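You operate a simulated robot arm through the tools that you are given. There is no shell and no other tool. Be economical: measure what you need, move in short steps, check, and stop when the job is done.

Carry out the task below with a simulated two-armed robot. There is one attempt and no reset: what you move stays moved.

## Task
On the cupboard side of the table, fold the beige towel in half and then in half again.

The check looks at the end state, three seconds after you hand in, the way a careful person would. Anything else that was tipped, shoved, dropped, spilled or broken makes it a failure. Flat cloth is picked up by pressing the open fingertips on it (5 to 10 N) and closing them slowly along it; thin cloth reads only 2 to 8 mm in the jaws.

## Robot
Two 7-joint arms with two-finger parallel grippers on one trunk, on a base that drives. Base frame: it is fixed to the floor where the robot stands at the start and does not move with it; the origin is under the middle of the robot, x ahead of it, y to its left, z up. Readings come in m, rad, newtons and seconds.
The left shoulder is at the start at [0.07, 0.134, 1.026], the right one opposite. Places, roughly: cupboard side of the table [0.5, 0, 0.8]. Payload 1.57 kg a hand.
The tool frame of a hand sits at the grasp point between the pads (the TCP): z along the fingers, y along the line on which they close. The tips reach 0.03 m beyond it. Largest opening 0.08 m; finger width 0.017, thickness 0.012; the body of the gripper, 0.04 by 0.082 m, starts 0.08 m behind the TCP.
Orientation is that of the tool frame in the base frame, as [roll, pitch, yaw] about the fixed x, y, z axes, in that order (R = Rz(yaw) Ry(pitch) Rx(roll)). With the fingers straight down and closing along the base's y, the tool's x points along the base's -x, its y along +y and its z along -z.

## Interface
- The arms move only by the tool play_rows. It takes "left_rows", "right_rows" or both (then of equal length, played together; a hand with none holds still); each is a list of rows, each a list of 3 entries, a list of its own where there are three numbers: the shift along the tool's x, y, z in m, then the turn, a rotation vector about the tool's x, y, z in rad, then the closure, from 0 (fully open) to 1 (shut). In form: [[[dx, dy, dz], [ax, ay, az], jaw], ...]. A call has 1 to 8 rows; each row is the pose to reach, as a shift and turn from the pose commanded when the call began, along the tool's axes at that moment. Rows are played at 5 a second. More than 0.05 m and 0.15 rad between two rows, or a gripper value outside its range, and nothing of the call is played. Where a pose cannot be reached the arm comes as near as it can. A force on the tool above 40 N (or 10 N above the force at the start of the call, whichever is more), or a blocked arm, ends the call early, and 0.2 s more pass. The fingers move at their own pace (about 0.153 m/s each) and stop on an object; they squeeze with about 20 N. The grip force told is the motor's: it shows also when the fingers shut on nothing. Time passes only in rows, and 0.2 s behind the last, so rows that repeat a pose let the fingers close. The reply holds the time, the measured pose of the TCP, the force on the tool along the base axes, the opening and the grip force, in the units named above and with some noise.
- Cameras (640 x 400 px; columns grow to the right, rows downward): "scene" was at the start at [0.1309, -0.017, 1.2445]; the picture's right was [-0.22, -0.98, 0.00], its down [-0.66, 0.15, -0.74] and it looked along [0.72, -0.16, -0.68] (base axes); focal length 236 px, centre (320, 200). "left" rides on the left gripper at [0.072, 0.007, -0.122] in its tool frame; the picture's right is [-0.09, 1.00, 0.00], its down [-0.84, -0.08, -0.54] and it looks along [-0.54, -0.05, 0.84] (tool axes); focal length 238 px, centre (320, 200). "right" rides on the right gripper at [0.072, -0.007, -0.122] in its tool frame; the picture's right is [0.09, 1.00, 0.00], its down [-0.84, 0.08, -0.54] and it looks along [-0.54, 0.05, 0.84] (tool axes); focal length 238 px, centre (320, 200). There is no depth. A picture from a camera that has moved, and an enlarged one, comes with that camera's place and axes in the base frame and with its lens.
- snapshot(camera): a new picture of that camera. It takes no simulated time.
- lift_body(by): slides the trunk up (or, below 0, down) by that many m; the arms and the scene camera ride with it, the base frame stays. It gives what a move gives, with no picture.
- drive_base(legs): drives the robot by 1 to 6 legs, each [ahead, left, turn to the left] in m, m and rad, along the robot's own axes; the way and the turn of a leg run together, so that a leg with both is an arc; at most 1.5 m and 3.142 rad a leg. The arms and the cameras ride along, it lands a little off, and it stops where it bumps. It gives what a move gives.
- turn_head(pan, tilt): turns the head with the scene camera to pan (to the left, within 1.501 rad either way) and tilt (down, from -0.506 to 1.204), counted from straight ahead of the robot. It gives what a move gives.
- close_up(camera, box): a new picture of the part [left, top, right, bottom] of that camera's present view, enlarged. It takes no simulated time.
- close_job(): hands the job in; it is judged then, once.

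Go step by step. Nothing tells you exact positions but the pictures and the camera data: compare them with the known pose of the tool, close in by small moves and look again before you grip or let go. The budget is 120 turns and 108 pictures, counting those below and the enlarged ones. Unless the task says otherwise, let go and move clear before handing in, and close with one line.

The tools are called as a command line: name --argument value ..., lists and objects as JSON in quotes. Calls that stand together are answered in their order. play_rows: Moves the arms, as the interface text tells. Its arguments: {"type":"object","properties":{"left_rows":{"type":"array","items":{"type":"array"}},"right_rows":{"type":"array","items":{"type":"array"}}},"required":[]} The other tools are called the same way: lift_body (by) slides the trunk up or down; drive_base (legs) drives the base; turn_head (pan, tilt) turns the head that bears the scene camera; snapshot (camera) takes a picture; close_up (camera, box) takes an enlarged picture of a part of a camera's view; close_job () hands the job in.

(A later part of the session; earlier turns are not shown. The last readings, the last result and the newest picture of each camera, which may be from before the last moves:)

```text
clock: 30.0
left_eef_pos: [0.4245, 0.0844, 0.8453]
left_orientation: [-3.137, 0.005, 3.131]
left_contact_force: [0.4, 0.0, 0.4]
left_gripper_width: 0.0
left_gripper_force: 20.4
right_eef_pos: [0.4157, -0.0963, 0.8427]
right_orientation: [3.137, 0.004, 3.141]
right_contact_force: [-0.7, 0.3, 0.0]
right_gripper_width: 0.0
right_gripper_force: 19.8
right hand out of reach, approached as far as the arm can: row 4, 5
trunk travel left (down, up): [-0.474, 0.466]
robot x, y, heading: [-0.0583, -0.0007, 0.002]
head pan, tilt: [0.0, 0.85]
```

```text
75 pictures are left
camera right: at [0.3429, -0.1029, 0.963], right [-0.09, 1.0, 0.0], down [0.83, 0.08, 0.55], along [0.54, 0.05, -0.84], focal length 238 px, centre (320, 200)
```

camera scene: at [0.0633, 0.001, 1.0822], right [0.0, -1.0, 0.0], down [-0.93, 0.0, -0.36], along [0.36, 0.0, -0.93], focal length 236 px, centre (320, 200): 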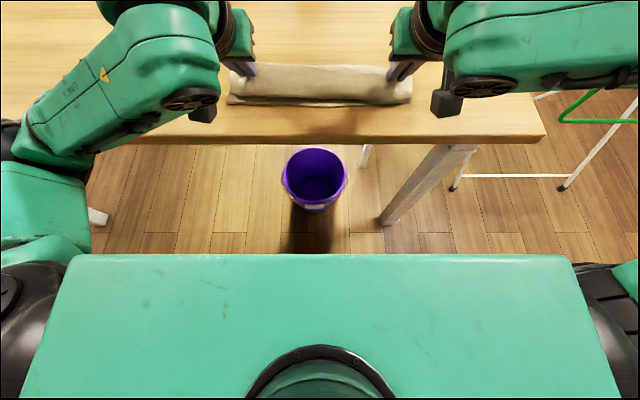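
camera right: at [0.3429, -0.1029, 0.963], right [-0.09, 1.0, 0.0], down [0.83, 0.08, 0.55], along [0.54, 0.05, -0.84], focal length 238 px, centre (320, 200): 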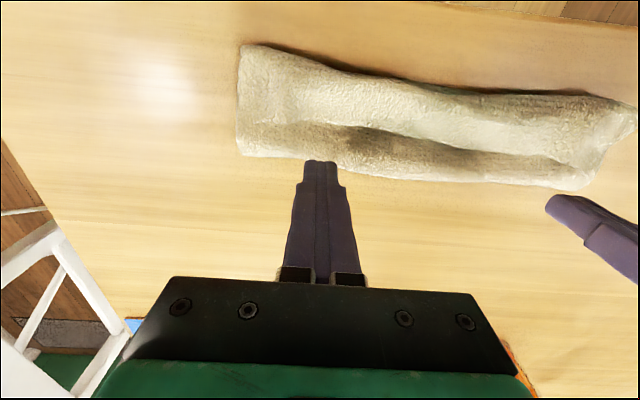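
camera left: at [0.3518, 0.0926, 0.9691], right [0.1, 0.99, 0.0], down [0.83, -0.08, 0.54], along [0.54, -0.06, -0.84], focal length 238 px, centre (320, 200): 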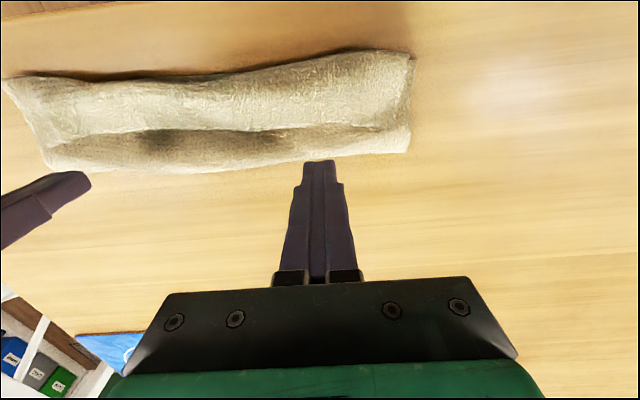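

The strip spans x 0.366–0.445, with the thick curled roll at x 0.37–0.42. I set both shut fingertips on the roll at x≈0.40 and feel for contact.

play_rows --left_rows '[[[0.025, 0.01, 0.015], [0, 0, 0], 1], [[0.025, 0.01, 0.035], [0, 0, 0], 1], [[0.025, 0.01, 0.045], [0, 0, 0], 1], [[0.025, 0.01, 0.052], [0, 0, 0], 1]]' --right_rows '[[[0.016, 0, 0.015], [0, 0, 0], 1], [[0.016, 0, 0.035], [0, 0, 0], 1], [[0.016, 0, 0.045], [0, 0, 0], 1], [[0.016, 0, 0.052], [0, 0, 0], 1]]'

```text
clock: 31.0
left_eef_pos: [0.4001, 0.0945, 0.7929]
left_orientation: [-3.138, 0.003, 3.133]
left_contact_force: [-0.5, 0.9, 0.8]
left_gripper_width: 0.0
left_gripper_force: 19.6
right_eef_pos: [0.3992, -0.0945, 0.7907]
right_orientation: [3.137, 0.004, -3.14]
right_contact_force: [0.8, 0.4, 2.2]
right_gripper_width: 0.0
right_gripper_force: 20.6
trunk travel left (down, up): [-0.474, 0.466]
robot x, y, heading: [-0.0532, -0.0009, -0.004]
head pan, tilt: [0.0, 0.85]
```

play_rows --left_rows '[[[0, 0, 0.003], [0, 0, 0], 1], [[0, 0, 0.005], [0, 0, 0], 1]]' --right_rows '[[[0, 0, 0.001], [0, 0, 0], 1], [[0, 0, 0.003], [0, 0, 0], 1]]'

drive_base --legs '[[0.04, 0, 0]]'

snapshot --camera "left"

snapshot --camera "right"

```text
clock: 31.6
left_eef_pos: [0.4003, 0.0942, 0.7885]
left_orientation: [-3.139, 0.006, 3.133]
left_contact_force: [0.9, -0.6, 7.9]
left_gripper_width: 0.0
left_gripper_force: 19.7
right_eef_pos: [0.4004, -0.0959, 0.7892]
right_orientation: [3.139, 0.006, -3.14]
right_contact_force: [1.0, 0.6, 7.8]
right_gripper_width: 0.0001
right_gripper_force: 19.8
trunk travel left (down, up): [-0.474, 0.466]
robot x, y, heading: [-0.0538, -0.0026, 0.001]
head pan, tilt: [0.0, 0.85]
```

```text
clock: 32.5
left_eef_pos: [0.4396, 0.0939, 0.7888]
left_orientation: [-3.138, 0.005, 3.132]
left_contact_force: [1.2, 0.6, 9.0]
left_gripper_width: 0.0002
left_gripper_force: 20.4
right_eef_pos: [0.4394, -0.096, 0.7888]
right_orientation: [3.14, 0.004, 3.14]
right_contact_force: [1.7, -0.4, 7.9]
right_gripper_width: 0.0
right_gripper_force: 19.7
trunk travel left (down, up): [-0.474, 0.466]
robot x, y, heading: [-0.0147, 0.0003, 0.005]
head pan, tilt: [0.0, 0.85]
```

```text
74 pictures are left
camera left: at [0.367, 0.102, 0.9118], right [0.1, 0.99, 0.0], down [0.83, -0.08, 0.55], along [0.54, -0.06, -0.84], focal length 238 px, centre (320, 200)
```

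left: 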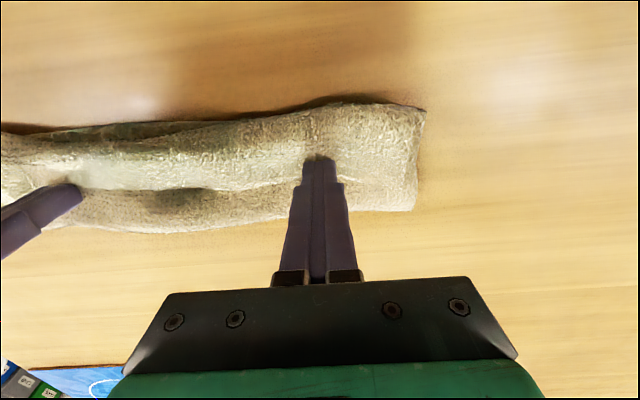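

```text
73 pictures are left
camera right: at [0.3669, -0.1033, 0.909], right [-0.09, 1.0, 0.0], down [0.83, 0.08, 0.55], along [0.54, 0.05, -0.84], focal length 238 px, centre (320, 200)
```

right: 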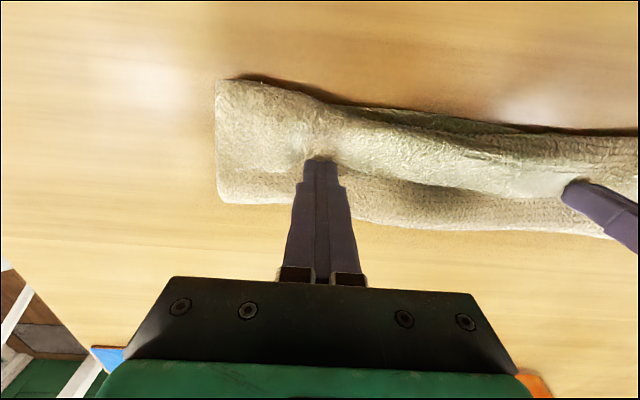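

The drag just slid the whole strip 4 cm (harmless; it's now x≈0.407–0.489). Instead I'll re-pinch the top layer, lift it so the curled margin hangs free, then lay it down again moving away from me.

play_rows --left_rows '[[[0, 0, -0.015], [0, 0, 0], 0.5], [[0.01, 0.02, -0.015], [0, 0, 0], 0.5], [[0.01, 0.02, -0.008], [0, 0, 0], 0.5], [[0.01, 0.02, -0.003], [0, 0, 0], 0.5], [[0.01, 0.02, -0.003], [0, 0, 0], 0.5]]' --right_rows '[[[0, 0, -0.015], [0, 0, 0], 0.5], [[0.01, -0.02, -0.015], [0, 0, 0], 0.5], [[0.01, -0.02, -0.008], [0, 0, 0], 0.5], [[0.01, -0.02, -0.003], [0, 0, 0], 0.5], [[0.01, -0.02, -0.003], [0, 0, 0], 0.5]]'

snapshot --camera "left"

snapshot --camera "right"

```text
clock: 33.7
left_eef_pos: [0.4299, 0.114, 0.7905]
left_orientation: [-3.138, 0.006, 3.133]
left_contact_force: [1.1, 0.1, 4.7]
left_gripper_width: 0.0397
left_gripper_force: 0.1
right_eef_pos: [0.4295, -0.1161, 0.7916]
right_orientation: [3.139, 0.004, -3.139]
right_contact_force: [0.8, -0.1, 4.4]
right_gripper_width: 0.0398
right_gripper_force: 0.1
trunk travel left (down, up): [-0.474, 0.466]
robot x, y, heading: [-0.0139, 0.0016, -0.003]
head pan, tilt: [0.0, 0.85]
```

```text
72 pictures are left
camera left: at [0.358, 0.122, 0.9147], right [0.1, 0.99, 0.0], down [0.83, -0.08, 0.55], along [0.54, -0.06, -0.84], focal length 238 px, centre (320, 200)
```

left: 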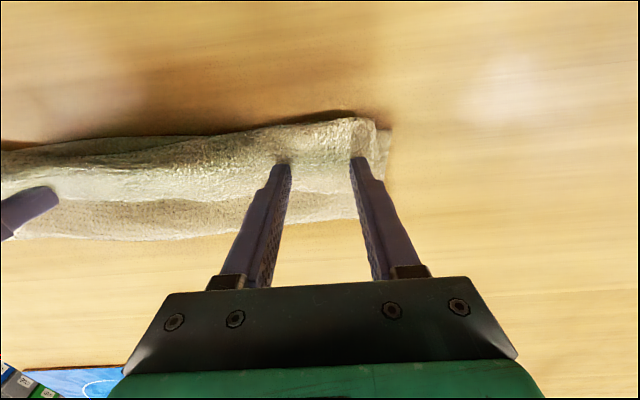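

```text
71 pictures are left
camera right: at [0.3574, -0.1231, 0.9121], right [-0.09, 1.0, 0.0], down [0.83, 0.08, 0.55], along [0.54, 0.05, -0.84], focal length 238 px, centre (320, 200)
```

right: 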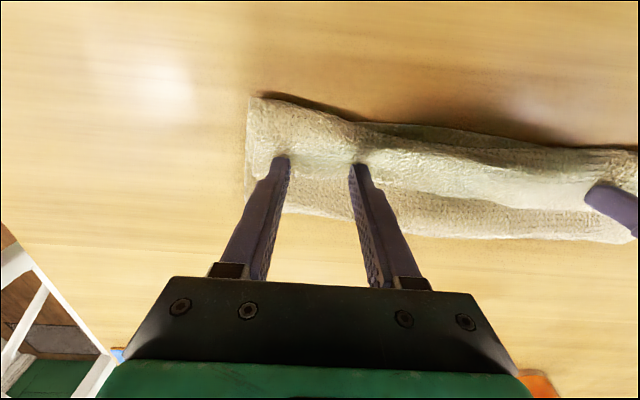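

Light contact (about 4.5 N each) on the top layer. Now I close slowly.

play_rows --left_rows '[[[0, 0, 0.001], [0, 0, 0], 0.57], [[0, 0, 0.001], [0, 0, 0], 0.64], [[0, 0, 0.001], [0, 0, 0], 0.71], [[0, 0, 0.001], [0, 0, 0], 0.78], [[0, 0, 0.001], [0, 0, 0], 0.85], [[0, 0, 0], [0, 0, 0], 0.92], [[0, 0, 0], [0, 0, 0], 1], [[0, 0, 0], [0, 0, 0], 1]]' --right_rows '[[[0, 0, 0.001], [0, 0, 0], 0.57], [[0, 0, 0.001], [0, 0, 0], 0.64], [[0, 0, 0.001], [0, 0, 0], 0.71], [[0, 0, 0.001], [0, 0, 0], 0.78], [[0, 0, 0.001], [0, 0, 0], 0.85], [[0, 0, 0], [0, 0, 0], 0.92], [[0, 0, 0], [0, 0, 0], 1], [[0, 0, 0], [0, 0, 0], 1]]'

snapshot --camera "left"

snapshot --camera "right"

```text
clock: 35.5
left_eef_pos: [0.4301, 0.1136, 0.7925]
left_orientation: [-3.135, 0.005, 3.131]
left_contact_force: [0.0, -15.4, 5.6]
left_gripper_width: 0.0062
left_gripper_force: 19.6
right_eef_pos: [0.4299, -0.1153, 0.7911]
right_orientation: [3.138, 0.005, -3.139]
right_contact_force: [0.5, 15.3, 4.4]
right_gripper_width: 0.0073
right_gripper_force: 20.1
trunk travel left (down, up): [-0.474, 0.466]
robot x, y, heading: [-0.0131, -0.002, 0.001]
head pan, tilt: [0.0, 0.85]
```

```text
70 pictures are left
camera left: at [0.3574, 0.1217, 0.9145], right [0.1, 0.99, 0.0], down [0.83, -0.08, 0.55], along [0.54, -0.06, -0.84], focal length 238 px, centre (320, 200)
```

left: 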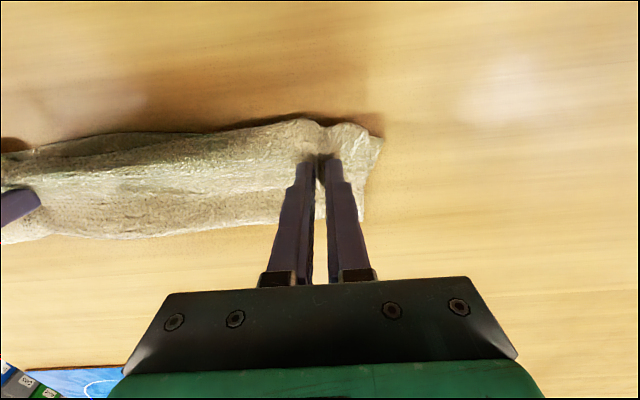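

```text
69 pictures are left
camera right: at [0.357, -0.1232, 0.912], right [-0.09, 1.0, 0.0], down [0.83, 0.08, 0.55], along [0.54, 0.05, -0.84], focal length 238 px, centre (320, 200)
```

right: 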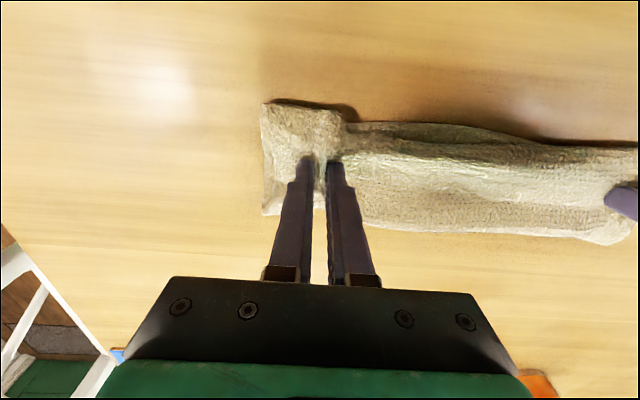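

Both hold cloth. I relax the sideways pull slightly and lift 9 cm to see how it hangs.

play_rows --left_rows '[[[0, -0.003, -0.02], [0, 0, 0], 1], [[0, -0.005, -0.05], [0, 0, 0], 1], [[0, -0.005, -0.09], [0, 0, 0], 1]]' --right_rows '[[[0, 0.003, -0.02], [0, 0, 0], 1], [[0, 0.005, -0.05], [0, 0, 0], 1], [[0, 0.005, -0.09], [0, 0, 0], 1]]'

snapshot --camera "scene"

snapshot --camera "left"

snapshot --camera "right"

```text
clock: 36.3
left_eef_pos: [0.4301, 0.1084, 0.8805]
left_orientation: [-3.138, 0.003, 3.133]
left_contact_force: [-0.2, -3.2, 0.2]
left_gripper_width: 0.0048
left_gripper_force: 19.9
right_eef_pos: [0.4302, -0.1107, 0.8804]
right_orientation: [3.141, 0.003, 3.141]
right_contact_force: [0.3, 3.7, 0.4]
right_gripper_width: 0.0064
right_gripper_force: 20.3
trunk travel left (down, up): [-0.474, 0.466]
robot x, y, heading: [-0.0109, -0.0, 0.001]
head pan, tilt: [0.0, 0.85]
```

```text
68 pictures are left
camera scene: at [0.1129, 0.0006, 1.1098], right [0.0, -1.0, 0.0], down [-0.75, 0.0, -0.66], along [0.66, 0.0, -0.75], focal length 236 px, centre (320, 200)
```

scene: 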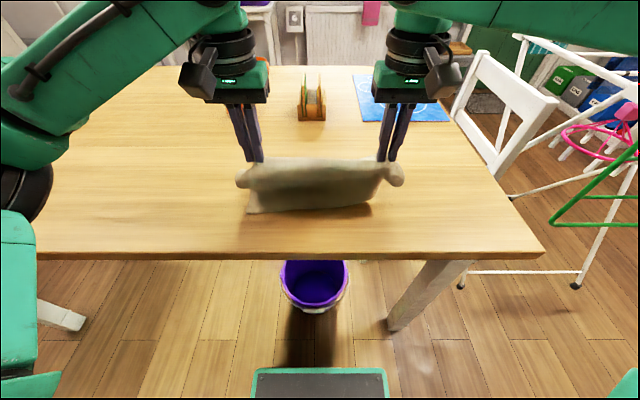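

```text
67 pictures are left
camera left: at [0.3571, 0.1164, 1.0038], right [0.1, 0.99, 0.0], down [0.83, -0.08, 0.54], along [0.54, -0.06, -0.84], focal length 238 px, centre (320, 200)
```

left: 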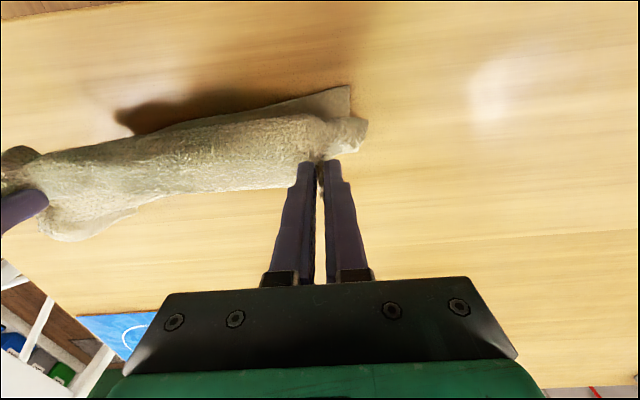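

```text
66 pictures are left
camera right: at [0.3573, -0.1191, 1.0017], right [-0.09, 1.0, 0.0], down [0.84, 0.08, 0.54], along [0.54, 0.05, -0.84], focal length 238 px, centre (320, 200)
```

right: 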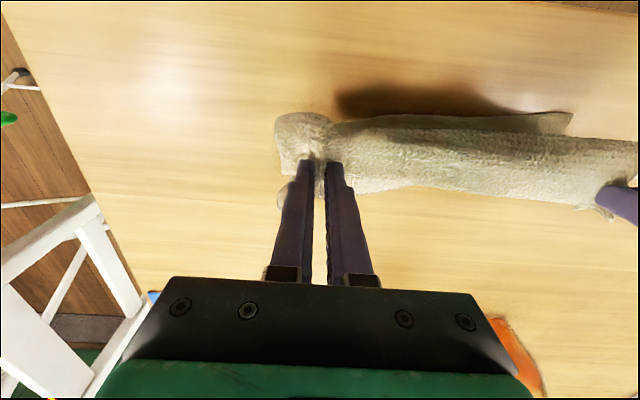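

close_up --camera "scene" --box '[210, 130, 430, 240]'

```text
2.91 times, centred on (320, 185) of scene
camera zoom: at [0.1129, 0.0006, 1.1098], right [0.0, -1.0, 0.0], down [-0.75, 0.0, -0.66], along [0.66, 0.0, -0.75], focal length 686 px, centre (320, 244)
```

zoom: 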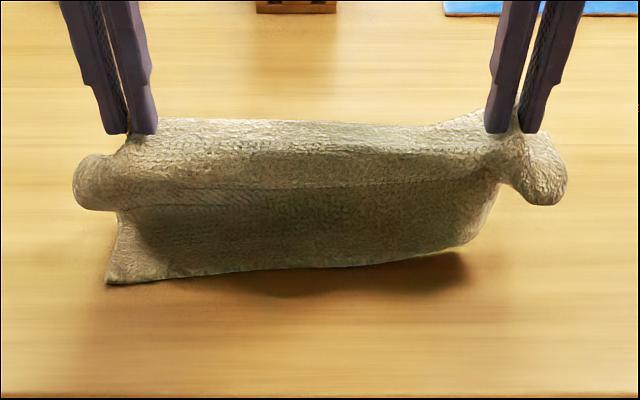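

I lift a further 8 cm to see what is actually hanging from the hands.

lift_body --by 0.1

close_up --camera "scene" --box '[190, 120, 450, 260]'

snapshot --camera "left"

snapshot --camera "right"

```text
clock: 37.6
left_eef_pos: [0.4312, 0.1092, 0.9804]
left_orientation: [-3.136, 0.003, 3.131]
left_contact_force: [-0.2, -3.7, 0.3]
left_gripper_width: 0.0047
left_gripper_force: 19.7
right_eef_pos: [0.43, -0.1116, 0.9805]
right_orientation: [3.14, 0.003, -3.141]
right_contact_force: [0.3, 2.8, -0.4]
right_gripper_width: 0.0065
right_gripper_force: 20.2
trunk travel left (down, up): [-0.574, 0.366]
robot x, y, heading: [-0.0121, -0.0016, 0.004]
head pan, tilt: [0.0, 0.85]
```

```text
2.46 times, centred on (320, 190) of scene
camera zoom: at [0.1142, 0.001, 1.2097], right [0.0, -1.0, 0.0], down [-0.75, 0.0, -0.66], along [0.66, 0.0, -0.75], focal length 581 px, centre (320, 225)
```

zoom: 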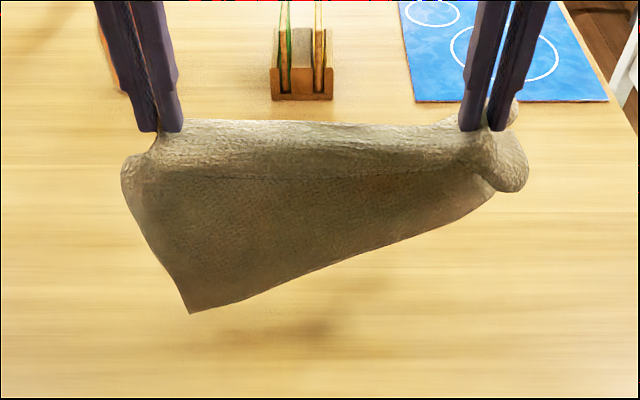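

```text
63 pictures are left
camera left: at [0.3583, 0.1166, 1.1031], right [0.1, 0.99, 0.0], down [0.83, -0.08, 0.54], along [0.54, -0.06, -0.84], focal length 238 px, centre (320, 200)
```

left: 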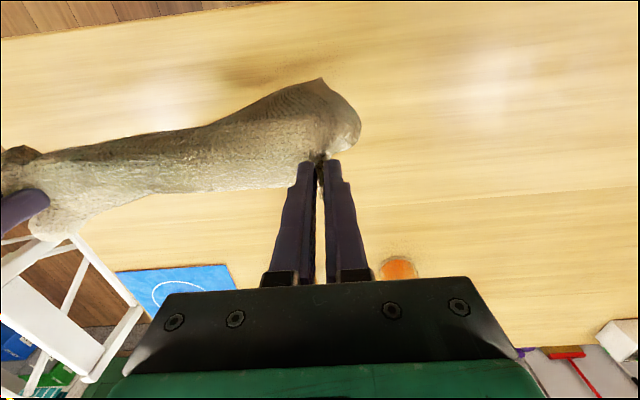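

```text
62 pictures are left
camera right: at [0.3585, -0.1186, 1.1011], right [-0.09, 1.0, 0.0], down [0.84, 0.08, 0.54], along [0.54, 0.05, -0.84], focal length 238 px, centre (320, 200)
```

right: 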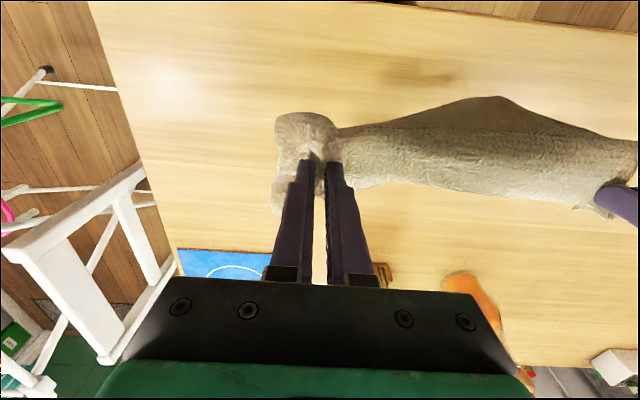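

Now clear: the left hand holds just the top edge (single layer, sheet hanging below), while the right pinched all layers together. I'll lower a bit and let only the right side drop so it unfolds.

lift_body --by -0.03

play_rows --right_rows '[[[0, 0, 0], [0, 0, 0], 0.5], [[0, 0, 0], [0, 0, 0], 0.2], [[0, 0, -0.02], [0, 0, 0], 0.2], [[0, 0, -0.06], [0, 0, 0], 0.2], [[0, 0, -0.06], [0, 0, 0], 0.4]]'

snapshot --camera "scene"

snapshot --camera "right"

```text
clock: 38.4
left_eef_pos: [0.4291, 0.1093, 0.9501]
left_orientation: [-3.137, 0.002, 3.132]
left_contact_force: [1.1, -3.2, -0.4]
left_gripper_width: 0.0049
left_gripper_force: 20.2
right_eef_pos: [0.4304, -0.1114, 0.9504]
right_orientation: [3.141, 0.003, -3.139]
right_contact_force: [0.4, 3.3, -0.3]
right_gripper_width: 0.0063
right_gripper_force: 20.5
trunk travel left (down, up): [-0.544, 0.396]
robot x, y, heading: [-0.012, 0.0013, -0.006]
head pan, tilt: [0.0, 0.85]
```

```text
clock: 39.6
left_eef_pos: [0.4301, 0.1083, 0.9505]
left_orientation: [-3.138, 0.003, 3.132]
left_contact_force: [-0.8, 0.2, 0.4]
left_gripper_width: 0.0049
left_gripper_force: 19.5
right_eef_pos: [0.4277, -0.1152, 1.0086]
right_orientation: [3.136, 0.003, 3.14]
right_contact_force: [-0.3, -0.1, -0.1]
right_gripper_width: 0.048
right_gripper_force: 0.1
right hand out of reach, approached as far as the arm can: row 4, 5
trunk travel left (down, up): [-0.544, 0.396]
robot x, y, heading: [-0.0113, -0.0005, -0.001]
head pan, tilt: [0.0, 0.85]
```

```text
61 pictures are left
camera scene: at [0.1137, 0.0011, 1.1798], right [0.0, -1.0, 0.0], down [-0.75, 0.0, -0.66], along [0.66, 0.0, -0.75], focal length 236 px, centre (320, 200)
```

scene: 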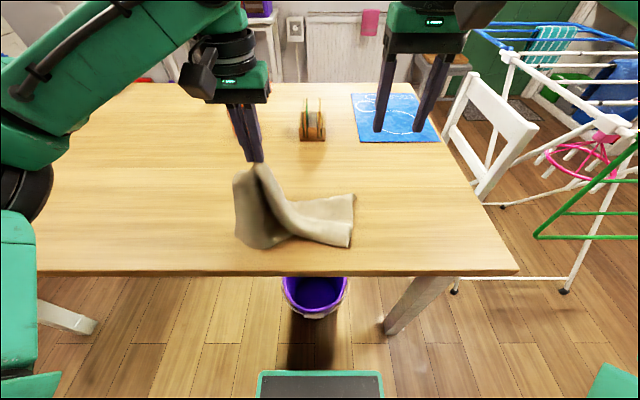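

```text
60 pictures are left
camera right: at [0.3551, -0.123, 1.1299], right [-0.09, 1.0, 0.0], down [0.83, 0.07, 0.55], along [0.54, 0.05, -0.84], focal length 238 px, centre (320, 200)
```

right: 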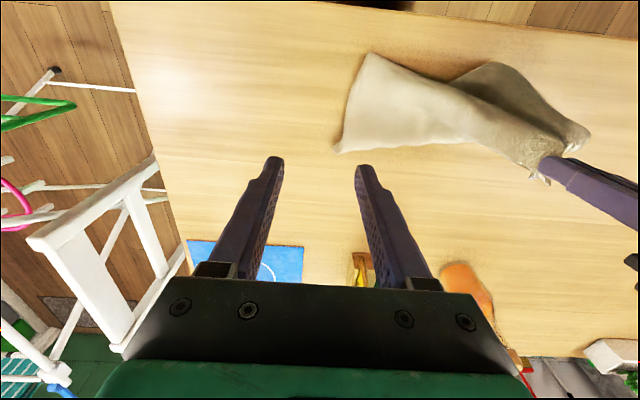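

The right side dropped and unfolded on the table (right edge at y≈−0.07). Now the left hand lays its side down, moving away and to the left as it descends.

play_rows --left_rows '[[[-0.025, 0.02, 0], [0, 0, 0], 1], [[-0.055, 0.045, 0.015], [0, 0, 0], 1], [[-0.08, 0.065, 0.04], [0, 0, 0], 1], [[-0.1, 0.08, 0.075], [0, 0, 0], 1], [[-0.115, 0.088, 0.115], [0, 0, 0], 1], [[-0.122, 0.092, 0.148], [0, 0, 0], 1], [[-0.122, 0.092, 0.155], [0, 0, 0], 1]]'

snapshot --camera "scene"

```text
clock: 41.2
left_eef_pos: [0.5547, 0.2001, 0.7969]
left_orientation: [-3.137, 0.006, 3.132]
left_contact_force: [0.0, -0.4, 1.7]
left_gripper_width: 0.0047
left_gripper_force: 20.2
right_eef_pos: [0.4277, -0.1156, 1.0093]
right_orientation: [3.138, 0.003, 3.141]
right_contact_force: [0.4, 0.0, -0.7]
right_gripper_width: 0.0478
right_gripper_force: 0.0
trunk travel left (down, up): [-0.544, 0.396]
robot x, y, heading: [-0.012, -0.003, 0.004]
head pan, tilt: [0.0, 0.85]
```

```text
59 pictures are left
camera scene: at [0.1135, 0.0007, 1.1799], right [0.0, -1.0, 0.0], down [-0.75, 0.0, -0.66], along [0.66, 0.0, -0.75], focal length 236 px, centre (320, 200)
```

scene: 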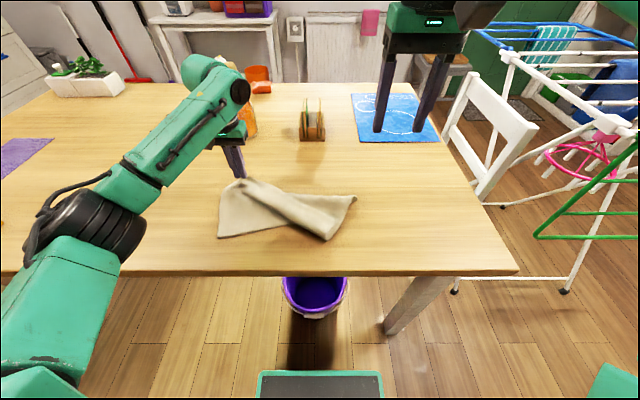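

close_up --camera "scene" --box '[190, 155, 390, 265]'

```text
3.20 times, centred on (290, 210) of scene
camera zoom: at [0.1135, 0.0007, 1.1799], right [0.0, -1.0, 0.0], down [-0.75, 0.0, -0.66], along [0.66, 0.0, -0.75], focal length 755 px, centre (416, 168)
```

zoom: 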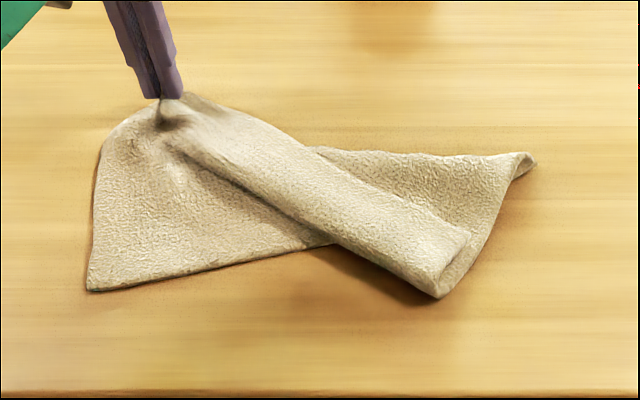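

The sheet is twisted like a bow-tie: the far-right corner lies on top at the near side (≈[0.41, −0.03]), and the near-right corner is at the far side. I'll bring the right hand over that roll end to lift and swing it out.

play_rows --right_rows '[[[0.004, 0.02, 0.035], [0, 0, 0], 0.3], [[0.008, 0.04, 0.07], [0, 0, 0], 0.3], [[0.012, 0.06, 0.11], [0, 0, 0], 0.3], [[0.016, 0.078, 0.15], [0, 0, 0], 0.3], [[0.016, 0.08, 0.17], [0, 0, 0], 0.3]]'

snapshot --camera "right"

```text
clock: 42.4
left_eef_pos: [0.5534, 0.1988, 0.7958]
left_orientation: [-3.136, 0.003, 3.133]
left_contact_force: [-0.7, -0.1, 0.6]
left_gripper_width: 0.0046
left_gripper_force: 19.9
right_eef_pos: [0.4035, -0.0485, 0.8382]
right_orientation: [3.137, 0.004, -3.141]
right_contact_force: [0.1, 0.5, 0.1]
right_gripper_width: 0.056
right_gripper_force: 0.1
right hand out of reach, approached as far as the arm can: row 3, 4, 5
trunk travel left (down, up): [-0.544, 0.396]
robot x, y, heading: [-0.0151, 0.0027, -0.003]
head pan, tilt: [0.0, 0.85]
```

```text
57 pictures are left
camera right: at [0.3313, -0.0579, 0.9596], right [-0.09, 1.0, 0.01], down [0.83, 0.07, 0.55], along [0.54, 0.06, -0.84], focal length 238 px, centre (320, 200)
```

right: 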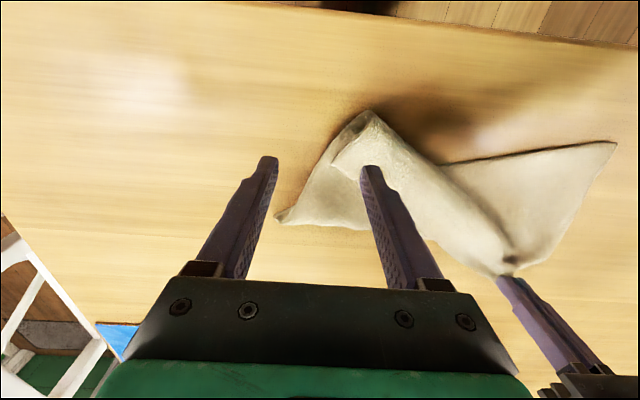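

The right arm can't quite get far enough inward. The left corner lies fine, so I release it, lift the left hand and shift the base left 9 cm.

play_rows --left_rows '[[[0, 0, 0], [0, 0, 0], 0.8], [[0, 0, 0], [0, 0, 0], 0.6], [[0, 0, -0.03], [0, 0, 0], 0.5], [[0, 0, -0.07], [0, 0, 0], 0.5]]' --right_rows '[[[0, 0, 0], [0, 0, 0], 0.3], [[0, 0, 0], [0, 0, 0], 0.3], [[0, 0, -0.01], [0, 0, 0], 0.3], [[0, 0, -0.02], [0, 0, 0], 0.3]]'

drive_base --legs '[[0, 0.09, 0]]'

snapshot --camera "right"

```text
clock: 43.4
left_eef_pos: [0.5536, 0.1992, 0.8662]
left_orientation: [-3.14, 0.002, 3.13]
left_contact_force: [-1.1, 0.3, -0.3]
left_gripper_width: 0.0402
left_gripper_force: 0.0
right_eef_pos: [0.4028, -0.0509, 0.8604]
right_orientation: [3.139, 0.006, -3.142]
right_contact_force: [-0.4, 0.1, -1.1]
right_gripper_width: 0.056
right_gripper_force: 0.0
trunk travel left (down, up): [-0.544, 0.396]
robot x, y, heading: [-0.0137, 0.003, -0.0]
head pan, tilt: [0.0, 0.85]
```

```text
clock: 44.5
left_eef_pos: [0.5531, 0.2888, 0.866]
left_orientation: [-3.139, 0.004, 3.132]
left_contact_force: [0.2, -0.9, 0.2]
left_gripper_width: 0.0399
left_gripper_force: 0.2
right_eef_pos: [0.405, 0.0403, 0.8575]
right_orientation: [3.138, 0.003, -3.139]
right_contact_force: [0.0, 0.2, 0.4]
right_gripper_width: 0.0561
right_gripper_force: 0.0
trunk travel left (down, up): [-0.544, 0.396]
robot x, y, heading: [-0.0127, 0.0903, -0.002]
head pan, tilt: [0.0, 0.85]
```

```text
56 pictures are left
camera right: at [0.3316, 0.0329, 0.9801], right [-0.09, 1.0, 0.0], down [0.84, 0.08, 0.54], along [0.54, 0.05, -0.84], focal length 238 px, centre (320, 200)
```

right: 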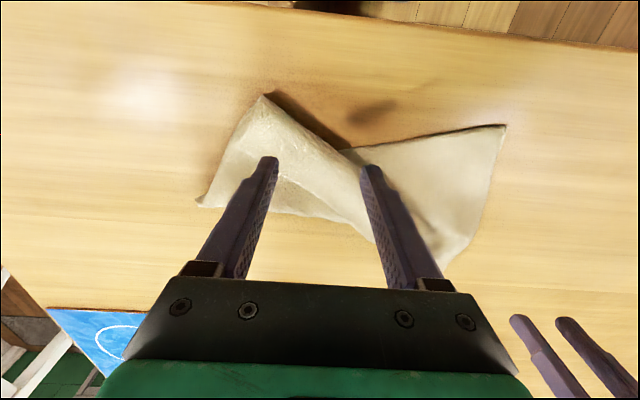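

play_rows --right_rows '[[[0.006, -0.024, 0.01], [0, 0, 0], 0.45], [[0.013, -0.048, 0.02], [0, 0, 0], 0.45], [[0.013, -0.048, 0.042], [0, 0, 0], 0.45], [[0.013, -0.048, 0.055], [0, 0, 0], 0.45]]'

snapshot --camera "right"

```text
clock: 45.5
left_eef_pos: [0.5545, 0.2892, 0.8648]
left_orientation: [-3.138, 0.004, 3.133]
left_contact_force: [-0.5, 0.3, 0.9]
left_gripper_width: 0.0397
left_gripper_force: 0.0
right_eef_pos: [0.3912, -0.0081, 0.8029]
right_orientation: [3.138, 0.004, -3.14]
right_contact_force: [0.3, 0.3, -1.1]
right_gripper_width: 0.0441
right_gripper_force: 0.0
trunk travel left (down, up): [-0.544, 0.396]
robot x, y, heading: [-0.0088, 0.0917, -0.0]
head pan, tilt: [0.0, 0.85]
```

```text
55 pictures are left
camera right: at [0.3187, -0.0154, 0.9242], right [-0.09, 1.0, 0.0], down [0.83, 0.08, 0.55], along [0.54, 0.05, -0.84], focal length 238 px, centre (320, 200)
```

right: 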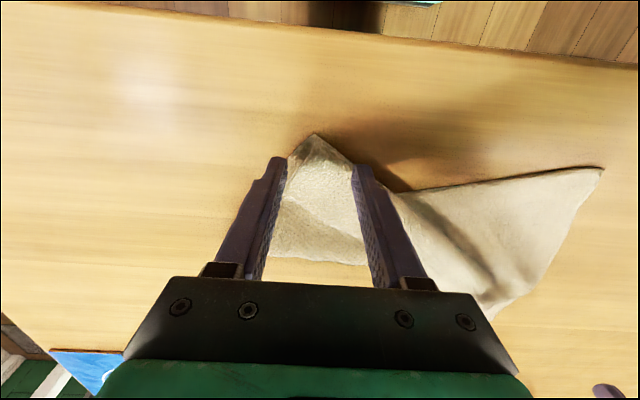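

The fingers straddle the corner tip. I go down almost to the table and close.

play_rows --right_rows '[[[0, 0, 0.01], [0, 0, 0], 0.45], [[0, 0, 0.018], [0, 0, 0], 0.45], [[0, 0, 0.018], [0, 0, 0], 0.6], [[0, 0, 0.018], [0, 0, 0], 0.7], [[0, 0, 0.018], [0, 0, 0], 0.8], [[0, 0, 0.018], [0, 0, 0], 0.9], [[0, 0, 0.018], [0, 0, 0], 1], [[0, 0, 0.018], [0, 0, 0], 1]]'

play_rows --right_rows '[[[-0.005, -0.01, -0.04], [0, 0, 0], 1], [[-0.01, -0.02, -0.08], [0, 0, 0], 1], [[-0.01, -0.03, -0.12], [0, 0, 0], 1]]'

snapshot --camera "scene"

```text
clock: 47.3
left_eef_pos: [0.5542, 0.2889, 0.8655]
left_orientation: [-3.139, 0.004, 3.133]
left_contact_force: [-0.2, -0.5, -0.7]
left_gripper_width: 0.0402
left_gripper_force: 0.0
right_eef_pos: [0.3921, -0.0059, 0.786]
right_orientation: [3.137, 0.004, -3.139]
right_contact_force: [0.0, 0.1, 2.2]
right_gripper_width: 0.0044
right_gripper_force: 20.1
trunk travel left (down, up): [-0.544, 0.396]
robot x, y, heading: [-0.0138, 0.0843, -0.001]
head pan, tilt: [0.0, 0.85]
```

```text
clock: 48.1
left_eef_pos: [0.5528, 0.2901, 0.866]
left_orientation: [-3.139, 0.004, 3.134]
left_contact_force: [-0.2, 0.0, -0.4]
left_gripper_width: 0.04
left_gripper_force: 0.0
right_eef_pos: [0.4002, -0.0382, 0.9045]
right_orientation: [3.14, 0.003, -3.14]
right_contact_force: [0.2, 0.2, -0.3]
right_gripper_width: 0.0044
right_gripper_force: 19.6
trunk travel left (down, up): [-0.544, 0.396]
robot x, y, heading: [-0.0152, 0.0932, 0.003]
head pan, tilt: [0.0, 0.85]
```

```text
54 pictures are left
camera scene: at [0.1131, 0.0914, 1.1799], right [0.0, -1.0, 0.0], down [-0.75, 0.0, -0.66], along [0.66, 0.0, -0.75], focal length 236 px, centre (320, 200)
```

scene: 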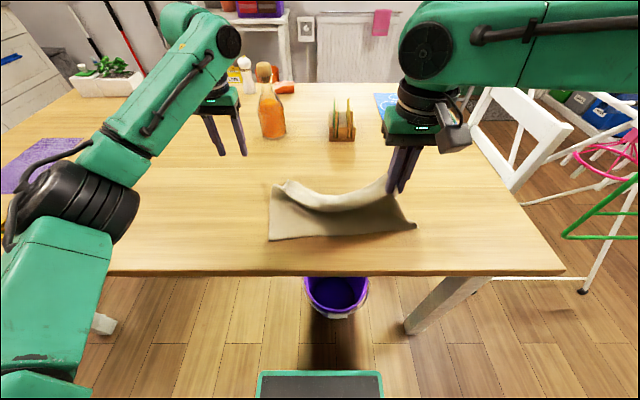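

The lift untwisted it: near edge runs (0.379, 0.199) → (0.417, −0.12), all open. I now drive ahead 8 cm and lay the far-right corner out toward ≈(0.63, −0.09).

drive_base --legs '[[0.08, 0, 0]]'

play_rows --right_rows '[[[-0.03, -0.02, -0.01], [0, 0, 0], 1], [[-0.06, -0.035, 0.0], [0, 0, 0], 1], [[-0.09, -0.045, 0.03], [0, 0, 0], 1], [[-0.115, -0.05, 0.06], [0, 0, 0], 1], [[-0.135, -0.05, 0.09], [0, 0, 0], 1], [[-0.14, -0.05, 0.105], [0, 0, 0], 1]]'

snapshot --camera "scene"

```text
clock: 49.1
left_eef_pos: [0.6328, 0.2897, 0.8652]
left_orientation: [-3.138, 0.002, 3.133]
left_contact_force: [0.2, -0.2, -0.8]
left_gripper_width: 0.0401
left_gripper_force: 0.0
right_eef_pos: [0.4812, -0.0386, 0.9054]
right_orientation: [3.138, 0.004, -3.141]
right_contact_force: [0.5, -0.5, -0.5]
right_gripper_width: 0.0042
right_gripper_force: 20.2
trunk travel left (down, up): [-0.544, 0.396]
robot x, y, heading: [0.0686, 0.0899, 0.0]
head pan, tilt: [0.0, 0.85]
```

```text
clock: 50.5
left_eef_pos: [0.6331, 0.2895, 0.8649]
left_orientation: [-3.138, 0.004, 3.134]
left_contact_force: [-0.5, 0.3, -0.1]
left_gripper_width: 0.04
left_gripper_force: 0.1
right_eef_pos: [0.6097, -0.0924, 0.8017]
right_orientation: [3.137, 0.004, -3.14]
right_contact_force: [-0.7, 0.9, 0.3]
right_gripper_width: 0.0041
right_gripper_force: 20.2
right hand out of reach, approached as far as the arm can: row 5, 6
trunk travel left (down, up): [-0.544, 0.396]
robot x, y, heading: [0.0639, 0.091, -0.001]
head pan, tilt: [0.0, 0.85]
```

```text
53 pictures are left
camera scene: at [0.193, 0.0915, 1.1799], right [0.0, -1.0, 0.0], down [-0.75, 0.0, -0.66], along [0.66, 0.0, -0.75], focal length 236 px, centre (320, 200)
```

scene: 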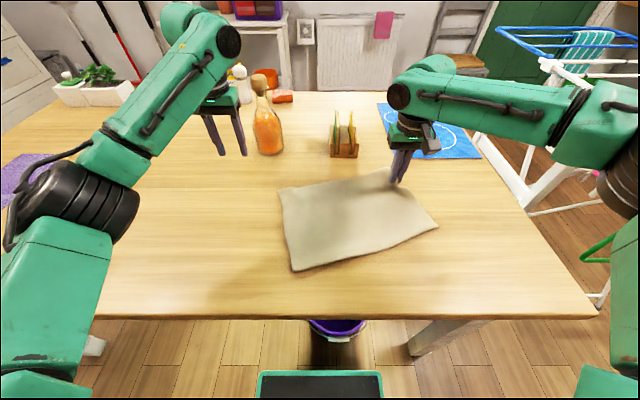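

The towel is almost flat again. I release the right hand, back it off upward and look.

lift_body --by -0.012

play_rows --right_rows '[[[0, 0, 0], [0, 0, 0], 0.8], [[0, 0, 0], [0, 0, 0], 0.5], [[0, 0, -0.04], [0, 0, 0], 0.5], [[0.02, -0.03, -0.08], [0, 0, 0], 0.5], [[0.04, -0.06, -0.11], [0, 0, 0], 0.5]]'

close_up --camera "scene" --box '[240, 140, 480, 290]'

```text
clock: 51.1
left_eef_pos: [0.6328, 0.2889, 0.8542]
left_orientation: [-3.138, 0.004, 3.134]
left_contact_force: [0.2, 0.0, -0.1]
left_gripper_width: 0.0398
left_gripper_force: 0.1
right_eef_pos: [0.6092, -0.0923, 0.7908]
right_orientation: [3.137, 0.006, -3.14]
right_contact_force: [-0.2, -0.4, -0.2]
right_gripper_width: 0.0044
right_gripper_force: 20.3
trunk travel left (down, up): [-0.532, 0.408]
robot x, y, heading: [0.0684, 0.0954, -0.0]
head pan, tilt: [0.0, 0.85]
```

```text
refused: row 4 steps farther than a row can; nothing moved
```

```text
2.67 times, centred on (360, 215) of scene
camera zoom: at [0.193, 0.0916, 1.1678], right [0.0, -1.0, 0.0], down [-0.75, 0.0, -0.66], along [0.66, 0.0, -0.75], focal length 629 px, centre (213, 160)
```

zoom: 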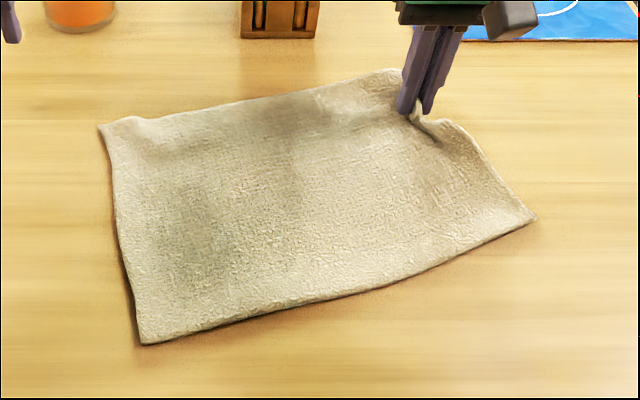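

The towel is flat but turned about 19°, with the right side farther away. I release the right hand; then, pressing both hands lightly at mid-left and mid-right, I'll swing the right side back toward me.

play_rows --right_rows '[[[0, 0, 0], [0, 0, 0], 0.8], [[0, 0, 0], [0, 0, 0], 0.5], [[0, 0, -0.03], [0, 0, 0], 0.5], [[0.01, -0.01, -0.06], [0, 0, 0], 0.8], [[0.03, -0.03, -0.06], [0, 0, 0], 1]]' --left_rows '[[[0.03, -0.03, 0], [0, 0, 0], 1], [[0.06, -0.055, 0], [0, 0, 0], 1], [[0.09, -0.085, 0.01], [0, 0, 0], 1], [[0.12, -0.11, 0.02], [0, 0, 0], 1], [[0.14, -0.12, 0.05], [0, 0, 0], 1]]'

close_up --camera "scene" --box '[240, 140, 480, 290]'

```text
clock: 52.3
left_eef_pos: [0.4917, 0.1695, 0.8034]
left_orientation: [-3.138, 0.002, 3.133]
left_contact_force: [0.4, 0.4, -0.5]
left_gripper_width: 0.0
left_gripper_force: 19.6
right_eef_pos: [0.5812, -0.1232, 0.8498]
right_orientation: [3.136, 0.006, -3.141]
right_contact_force: [0.0, 0.2, -0.3]
right_gripper_width: 0.0
right_gripper_force: 20.4
trunk travel left (down, up): [-0.532, 0.408]
robot x, y, heading: [0.0617, 0.0932, -0.003]
head pan, tilt: [0.0, 0.85]
```

```text
2.67 times, centred on (360, 215) of scene
camera zoom: at [0.1929, 0.0906, 1.1679], right [0.0, -1.0, 0.0], down [-0.75, 0.0, -0.66], along [0.66, 0.0, -0.75], focal length 629 px, centre (213, 160)
```

zoom: 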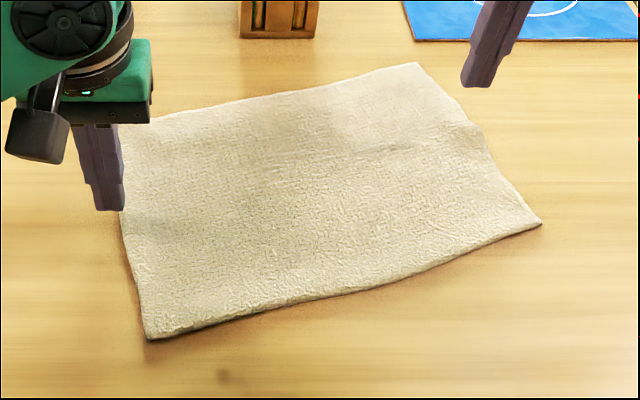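

Flat and clean now. I set both shut fingertips on the cloth as pivot (left) and mover (right).

play_rows --left_rows '[[[-0.002, -0.017, 0], [0, 0, 0], 1], [[-0.003, -0.034, 0.008], [0, 0, 0], 1], [[-0.003, -0.034, 0.016], [0, 0, 0], 1], [[-0.003, -0.034, 0.02], [0, 0, 0], 1], [[-0.003, -0.034, 0.022], [0, 0, 0], 1]]' --right_rows '[[[0, 0.008, 0.03], [0, 0, 0], 1], [[0, 0.008, 0.05], [0, 0, 0], 1], [[0, 0.008, 0.06], [0, 0, 0], 1], [[0, 0.008, 0.066], [0, 0, 0], 1], [[0, 0.008, 0.068], [0, 0, 0], 1]]'

```text
clock: 53.5
left_eef_pos: [0.4945, 0.1369, 0.7828]
left_orientation: [-3.139, 0.008, 3.133]
left_contact_force: [4.1, 1.1, 12.4]
left_gripper_width: 0.0
left_gripper_force: 20.2
right_eef_pos: [0.5798, -0.1145, 0.7837]
right_orientation: [3.137, 0.008, -3.14]
right_contact_force: [0.1, -1.2, 3.6]
right_gripper_width: 0.0
right_gripper_force: 20.4
trunk travel left (down, up): [-0.532, 0.408]
robot x, y, heading: [0.0683, 0.0915, -0.002]
head pan, tilt: [0.0, 0.85]
```

play_rows --right_rows '[[[0, 0, 0.002], [0, 0, 0], 1], [[0.015, -0.004, 0.002], [0, 0, 0], 1], [[0.03, -0.008, 0.002], [0, 0, 0], 1], [[0.045, -0.011, 0.002], [0, 0, 0], 1], [[0.06, -0.013, 0.002], [0, 0, 0], 1], [[0.075, -0.014, 0.002], [0, 0, 0], 1], [[0.088, -0.014, 0.002], [0, 0, 0], 1]]'

snapshot --camera "scene"

```text
clock: 55.1
left_eef_pos: [0.4928, 0.1372, 0.7832]
left_orientation: [-3.136, 0.01, 3.134]
left_contact_force: [3.8, -1.8, 16.8]
left_gripper_width: 0.0
left_gripper_force: 19.9
right_eef_pos: [0.4928, -0.1287, 0.7829]
right_orientation: [3.137, 0.012, -3.141]
right_contact_force: [7.7, 0.4, 27.1]
right_gripper_width: 0.0001
right_gripper_force: 20.1
trunk travel left (down, up): [-0.532, 0.408]
robot x, y, heading: [0.0654, 0.0921, 0.001]
head pan, tilt: [0.0, 0.85]
```

```text
50 pictures are left
camera scene: at [0.19, 0.0926, 1.1684], right [0.0, -1.0, 0.0], down [-0.75, 0.0, -0.66], along [0.66, 0.0, -0.75], focal length 236 px, centre (320, 200)
```

scene: 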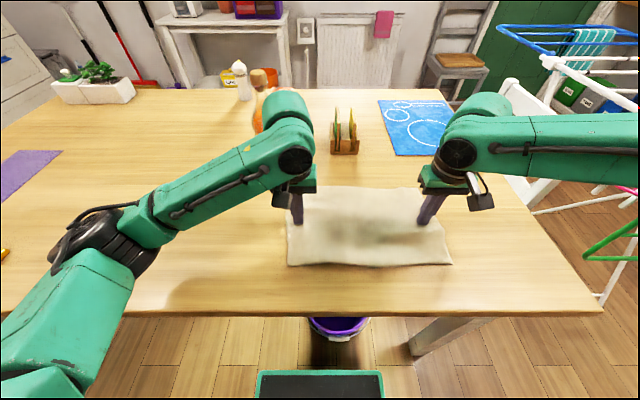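

That rotated it neatly. I lift both hands clear and look.

play_rows --left_rows '[[[0, 0, -0.03], [0, 0, 0], 1], [[0, 0.02, -0.06], [0, 0, 0], 0.5], [[0, 0.05, -0.07], [0, 0, 0], 0.5]]' --right_rows '[[[0, 0, -0.03], [0, 0, 0], 1], [[0, -0.02, -0.06], [0, 0, 0], 0.5], [[0, -0.05, -0.07], [0, 0, 0], 0.5]]'

close_up --camera "scene" --box '[240, 140, 480, 290]'

```text
clock: 55.9
left_eef_pos: [0.4947, 0.1864, 0.8504]
left_orientation: [-3.138, 0.001, 3.134]
left_contact_force: [-0.4, -0.6, 0.7]
left_gripper_width: 0.04
left_gripper_force: 0.1
right_eef_pos: [0.4928, -0.1791, 0.8497]
right_orientation: [3.139, 0.003, -3.139]
right_contact_force: [0.7, -0.6, 0.0]
right_gripper_width: 0.0399
right_gripper_force: 0.1
trunk travel left (down, up): [-0.532, 0.408]
robot x, y, heading: [0.0639, 0.0889, 0.002]
head pan, tilt: [0.0, 0.85]
```

```text
2.67 times, centred on (360, 215) of scene
camera zoom: at [0.1933, 0.0914, 1.1677], right [0.0, -1.0, 0.0], down [-0.75, 0.0, -0.66], along [0.66, 0.0, -0.75], focal length 629 px, centre (213, 160)
```

zoom: 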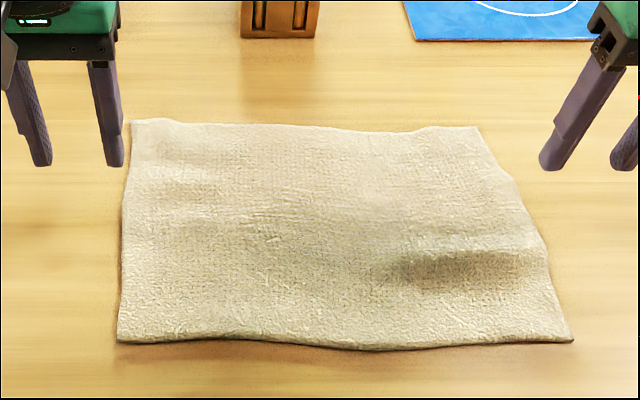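

The towel is square again: far corners ≈(0.611, 0.169) and (0.600, −0.151), near edge x≈0.391. For this second try I centre the base, then grip with the fingertips right at the far edge so hardly any margin can tuck under.

drive_base --legs '[[0.005, -0.09, 0]]'

lift_body --by -0.015

```text
clock: 57.0
left_eef_pos: [0.5011, 0.0975, 0.8523]
left_orientation: [-3.138, 0.003, 3.132]
left_contact_force: [-0.1, -0.2, -0.2]
left_gripper_width: 0.0397
left_gripper_force: 0.0
right_eef_pos: [0.4993, -0.2686, 0.849]
right_orientation: [3.136, 0.006, -3.14]
right_contact_force: [-0.1, 0.3, -0.4]
right_gripper_width: 0.04
right_gripper_force: 0.0
trunk travel left (down, up): [-0.532, 0.408]
robot x, y, heading: [0.0709, 0.0019, -0.003]
head pan, tilt: [0.0, 0.85]
```

```text
clock: 57.7
left_eef_pos: [0.5006, 0.0971, 0.8364]
left_orientation: [-3.136, 0.003, 3.133]
left_contact_force: [0.2, -0.2, -0.2]
left_gripper_width: 0.0397
left_gripper_force: 0.0
right_eef_pos: [0.4979, -0.2682, 0.8332]
right_orientation: [3.138, 0.007, -3.14]
right_contact_force: [-0.3, -0.1, 0.6]
right_gripper_width: 0.0399
right_gripper_force: 0.1
trunk travel left (down, up): [-0.517, 0.423]
robot x, y, heading: [0.0688, -0.0021, 0.001]
head pan, tilt: [0.0, 0.85]
```

play_rows --left_rows '[[[-0.024, 0.009, 0], [0, 0, 0], 0.5], [[-0.048, 0.018, 0.01], [0, 0, 0], 0.5], [[-0.072, 0.027, 0.02], [0, 0, 0], 0.5], [[-0.096, 0.035, 0.036], [0, 0, 0], 0.5], [[-0.096, 0.035, 0.036], [0, 0, 0], 0.5]]' --right_rows '[[[-0.023, 0.039, 0], [0, 0, 0], 0.5], [[-0.045, 0.077, 0.01], [0, 0, 0], 0.5], [[-0.068, 0.115, 0.02], [0, 0, 0], 0.5], [[-0.09, 0.153, 0.033], [0, 0, 0], 0.5], [[-0.09, 0.153, 0.033], [0, 0, 0], 0.5]]'

snapshot --camera "left"

snapshot --camera "right"

```text
clock: 58.9
left_eef_pos: [0.5963, 0.1315, 0.8014]
left_orientation: [-3.14, 0.004, 3.132]
left_contact_force: [0.1, 0.6, 0.2]
left_gripper_width: 0.0402
left_gripper_force: 0.0
right_eef_pos: [0.5786, -0.1218, 0.8052]
right_orientation: [3.138, 0.008, -3.14]
right_contact_force: [-0.1, 0.0, 0.1]
right_gripper_width: 0.0398
right_gripper_force: 0.1
right hand out of reach, approached as far as the arm can: row 4, 5
trunk travel left (down, up): [-0.517, 0.423]
robot x, y, heading: [0.0692, 0.0027, -0.004]
head pan, tilt: [0.0, 0.85]
```

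```text
48 pictures are left
camera left: at [0.5236, 0.139, 0.9242], right [0.1, 0.99, 0.0], down [0.83, -0.08, 0.55], along [0.54, -0.06, -0.84], focal length 238 px, centre (320, 200)
```

left: 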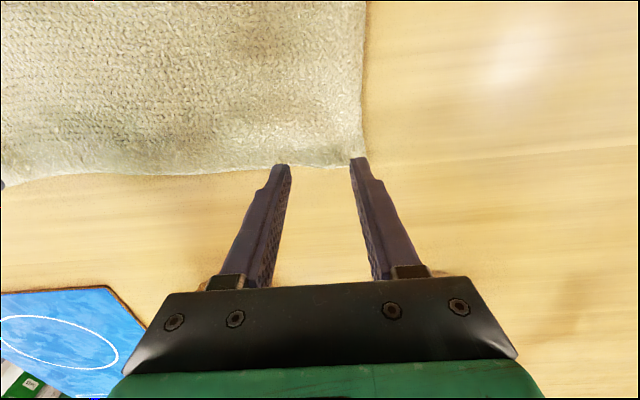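

```text
47 pictures are left
camera right: at [0.5048, -0.1294, 0.9256], right [-0.09, 1.0, 0.0], down [0.83, 0.08, 0.55], along [0.55, 0.05, -0.84], focal length 238 px, centre (320, 200)
```

right: 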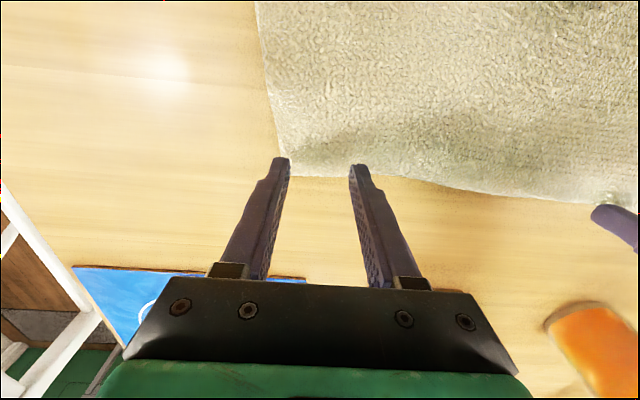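

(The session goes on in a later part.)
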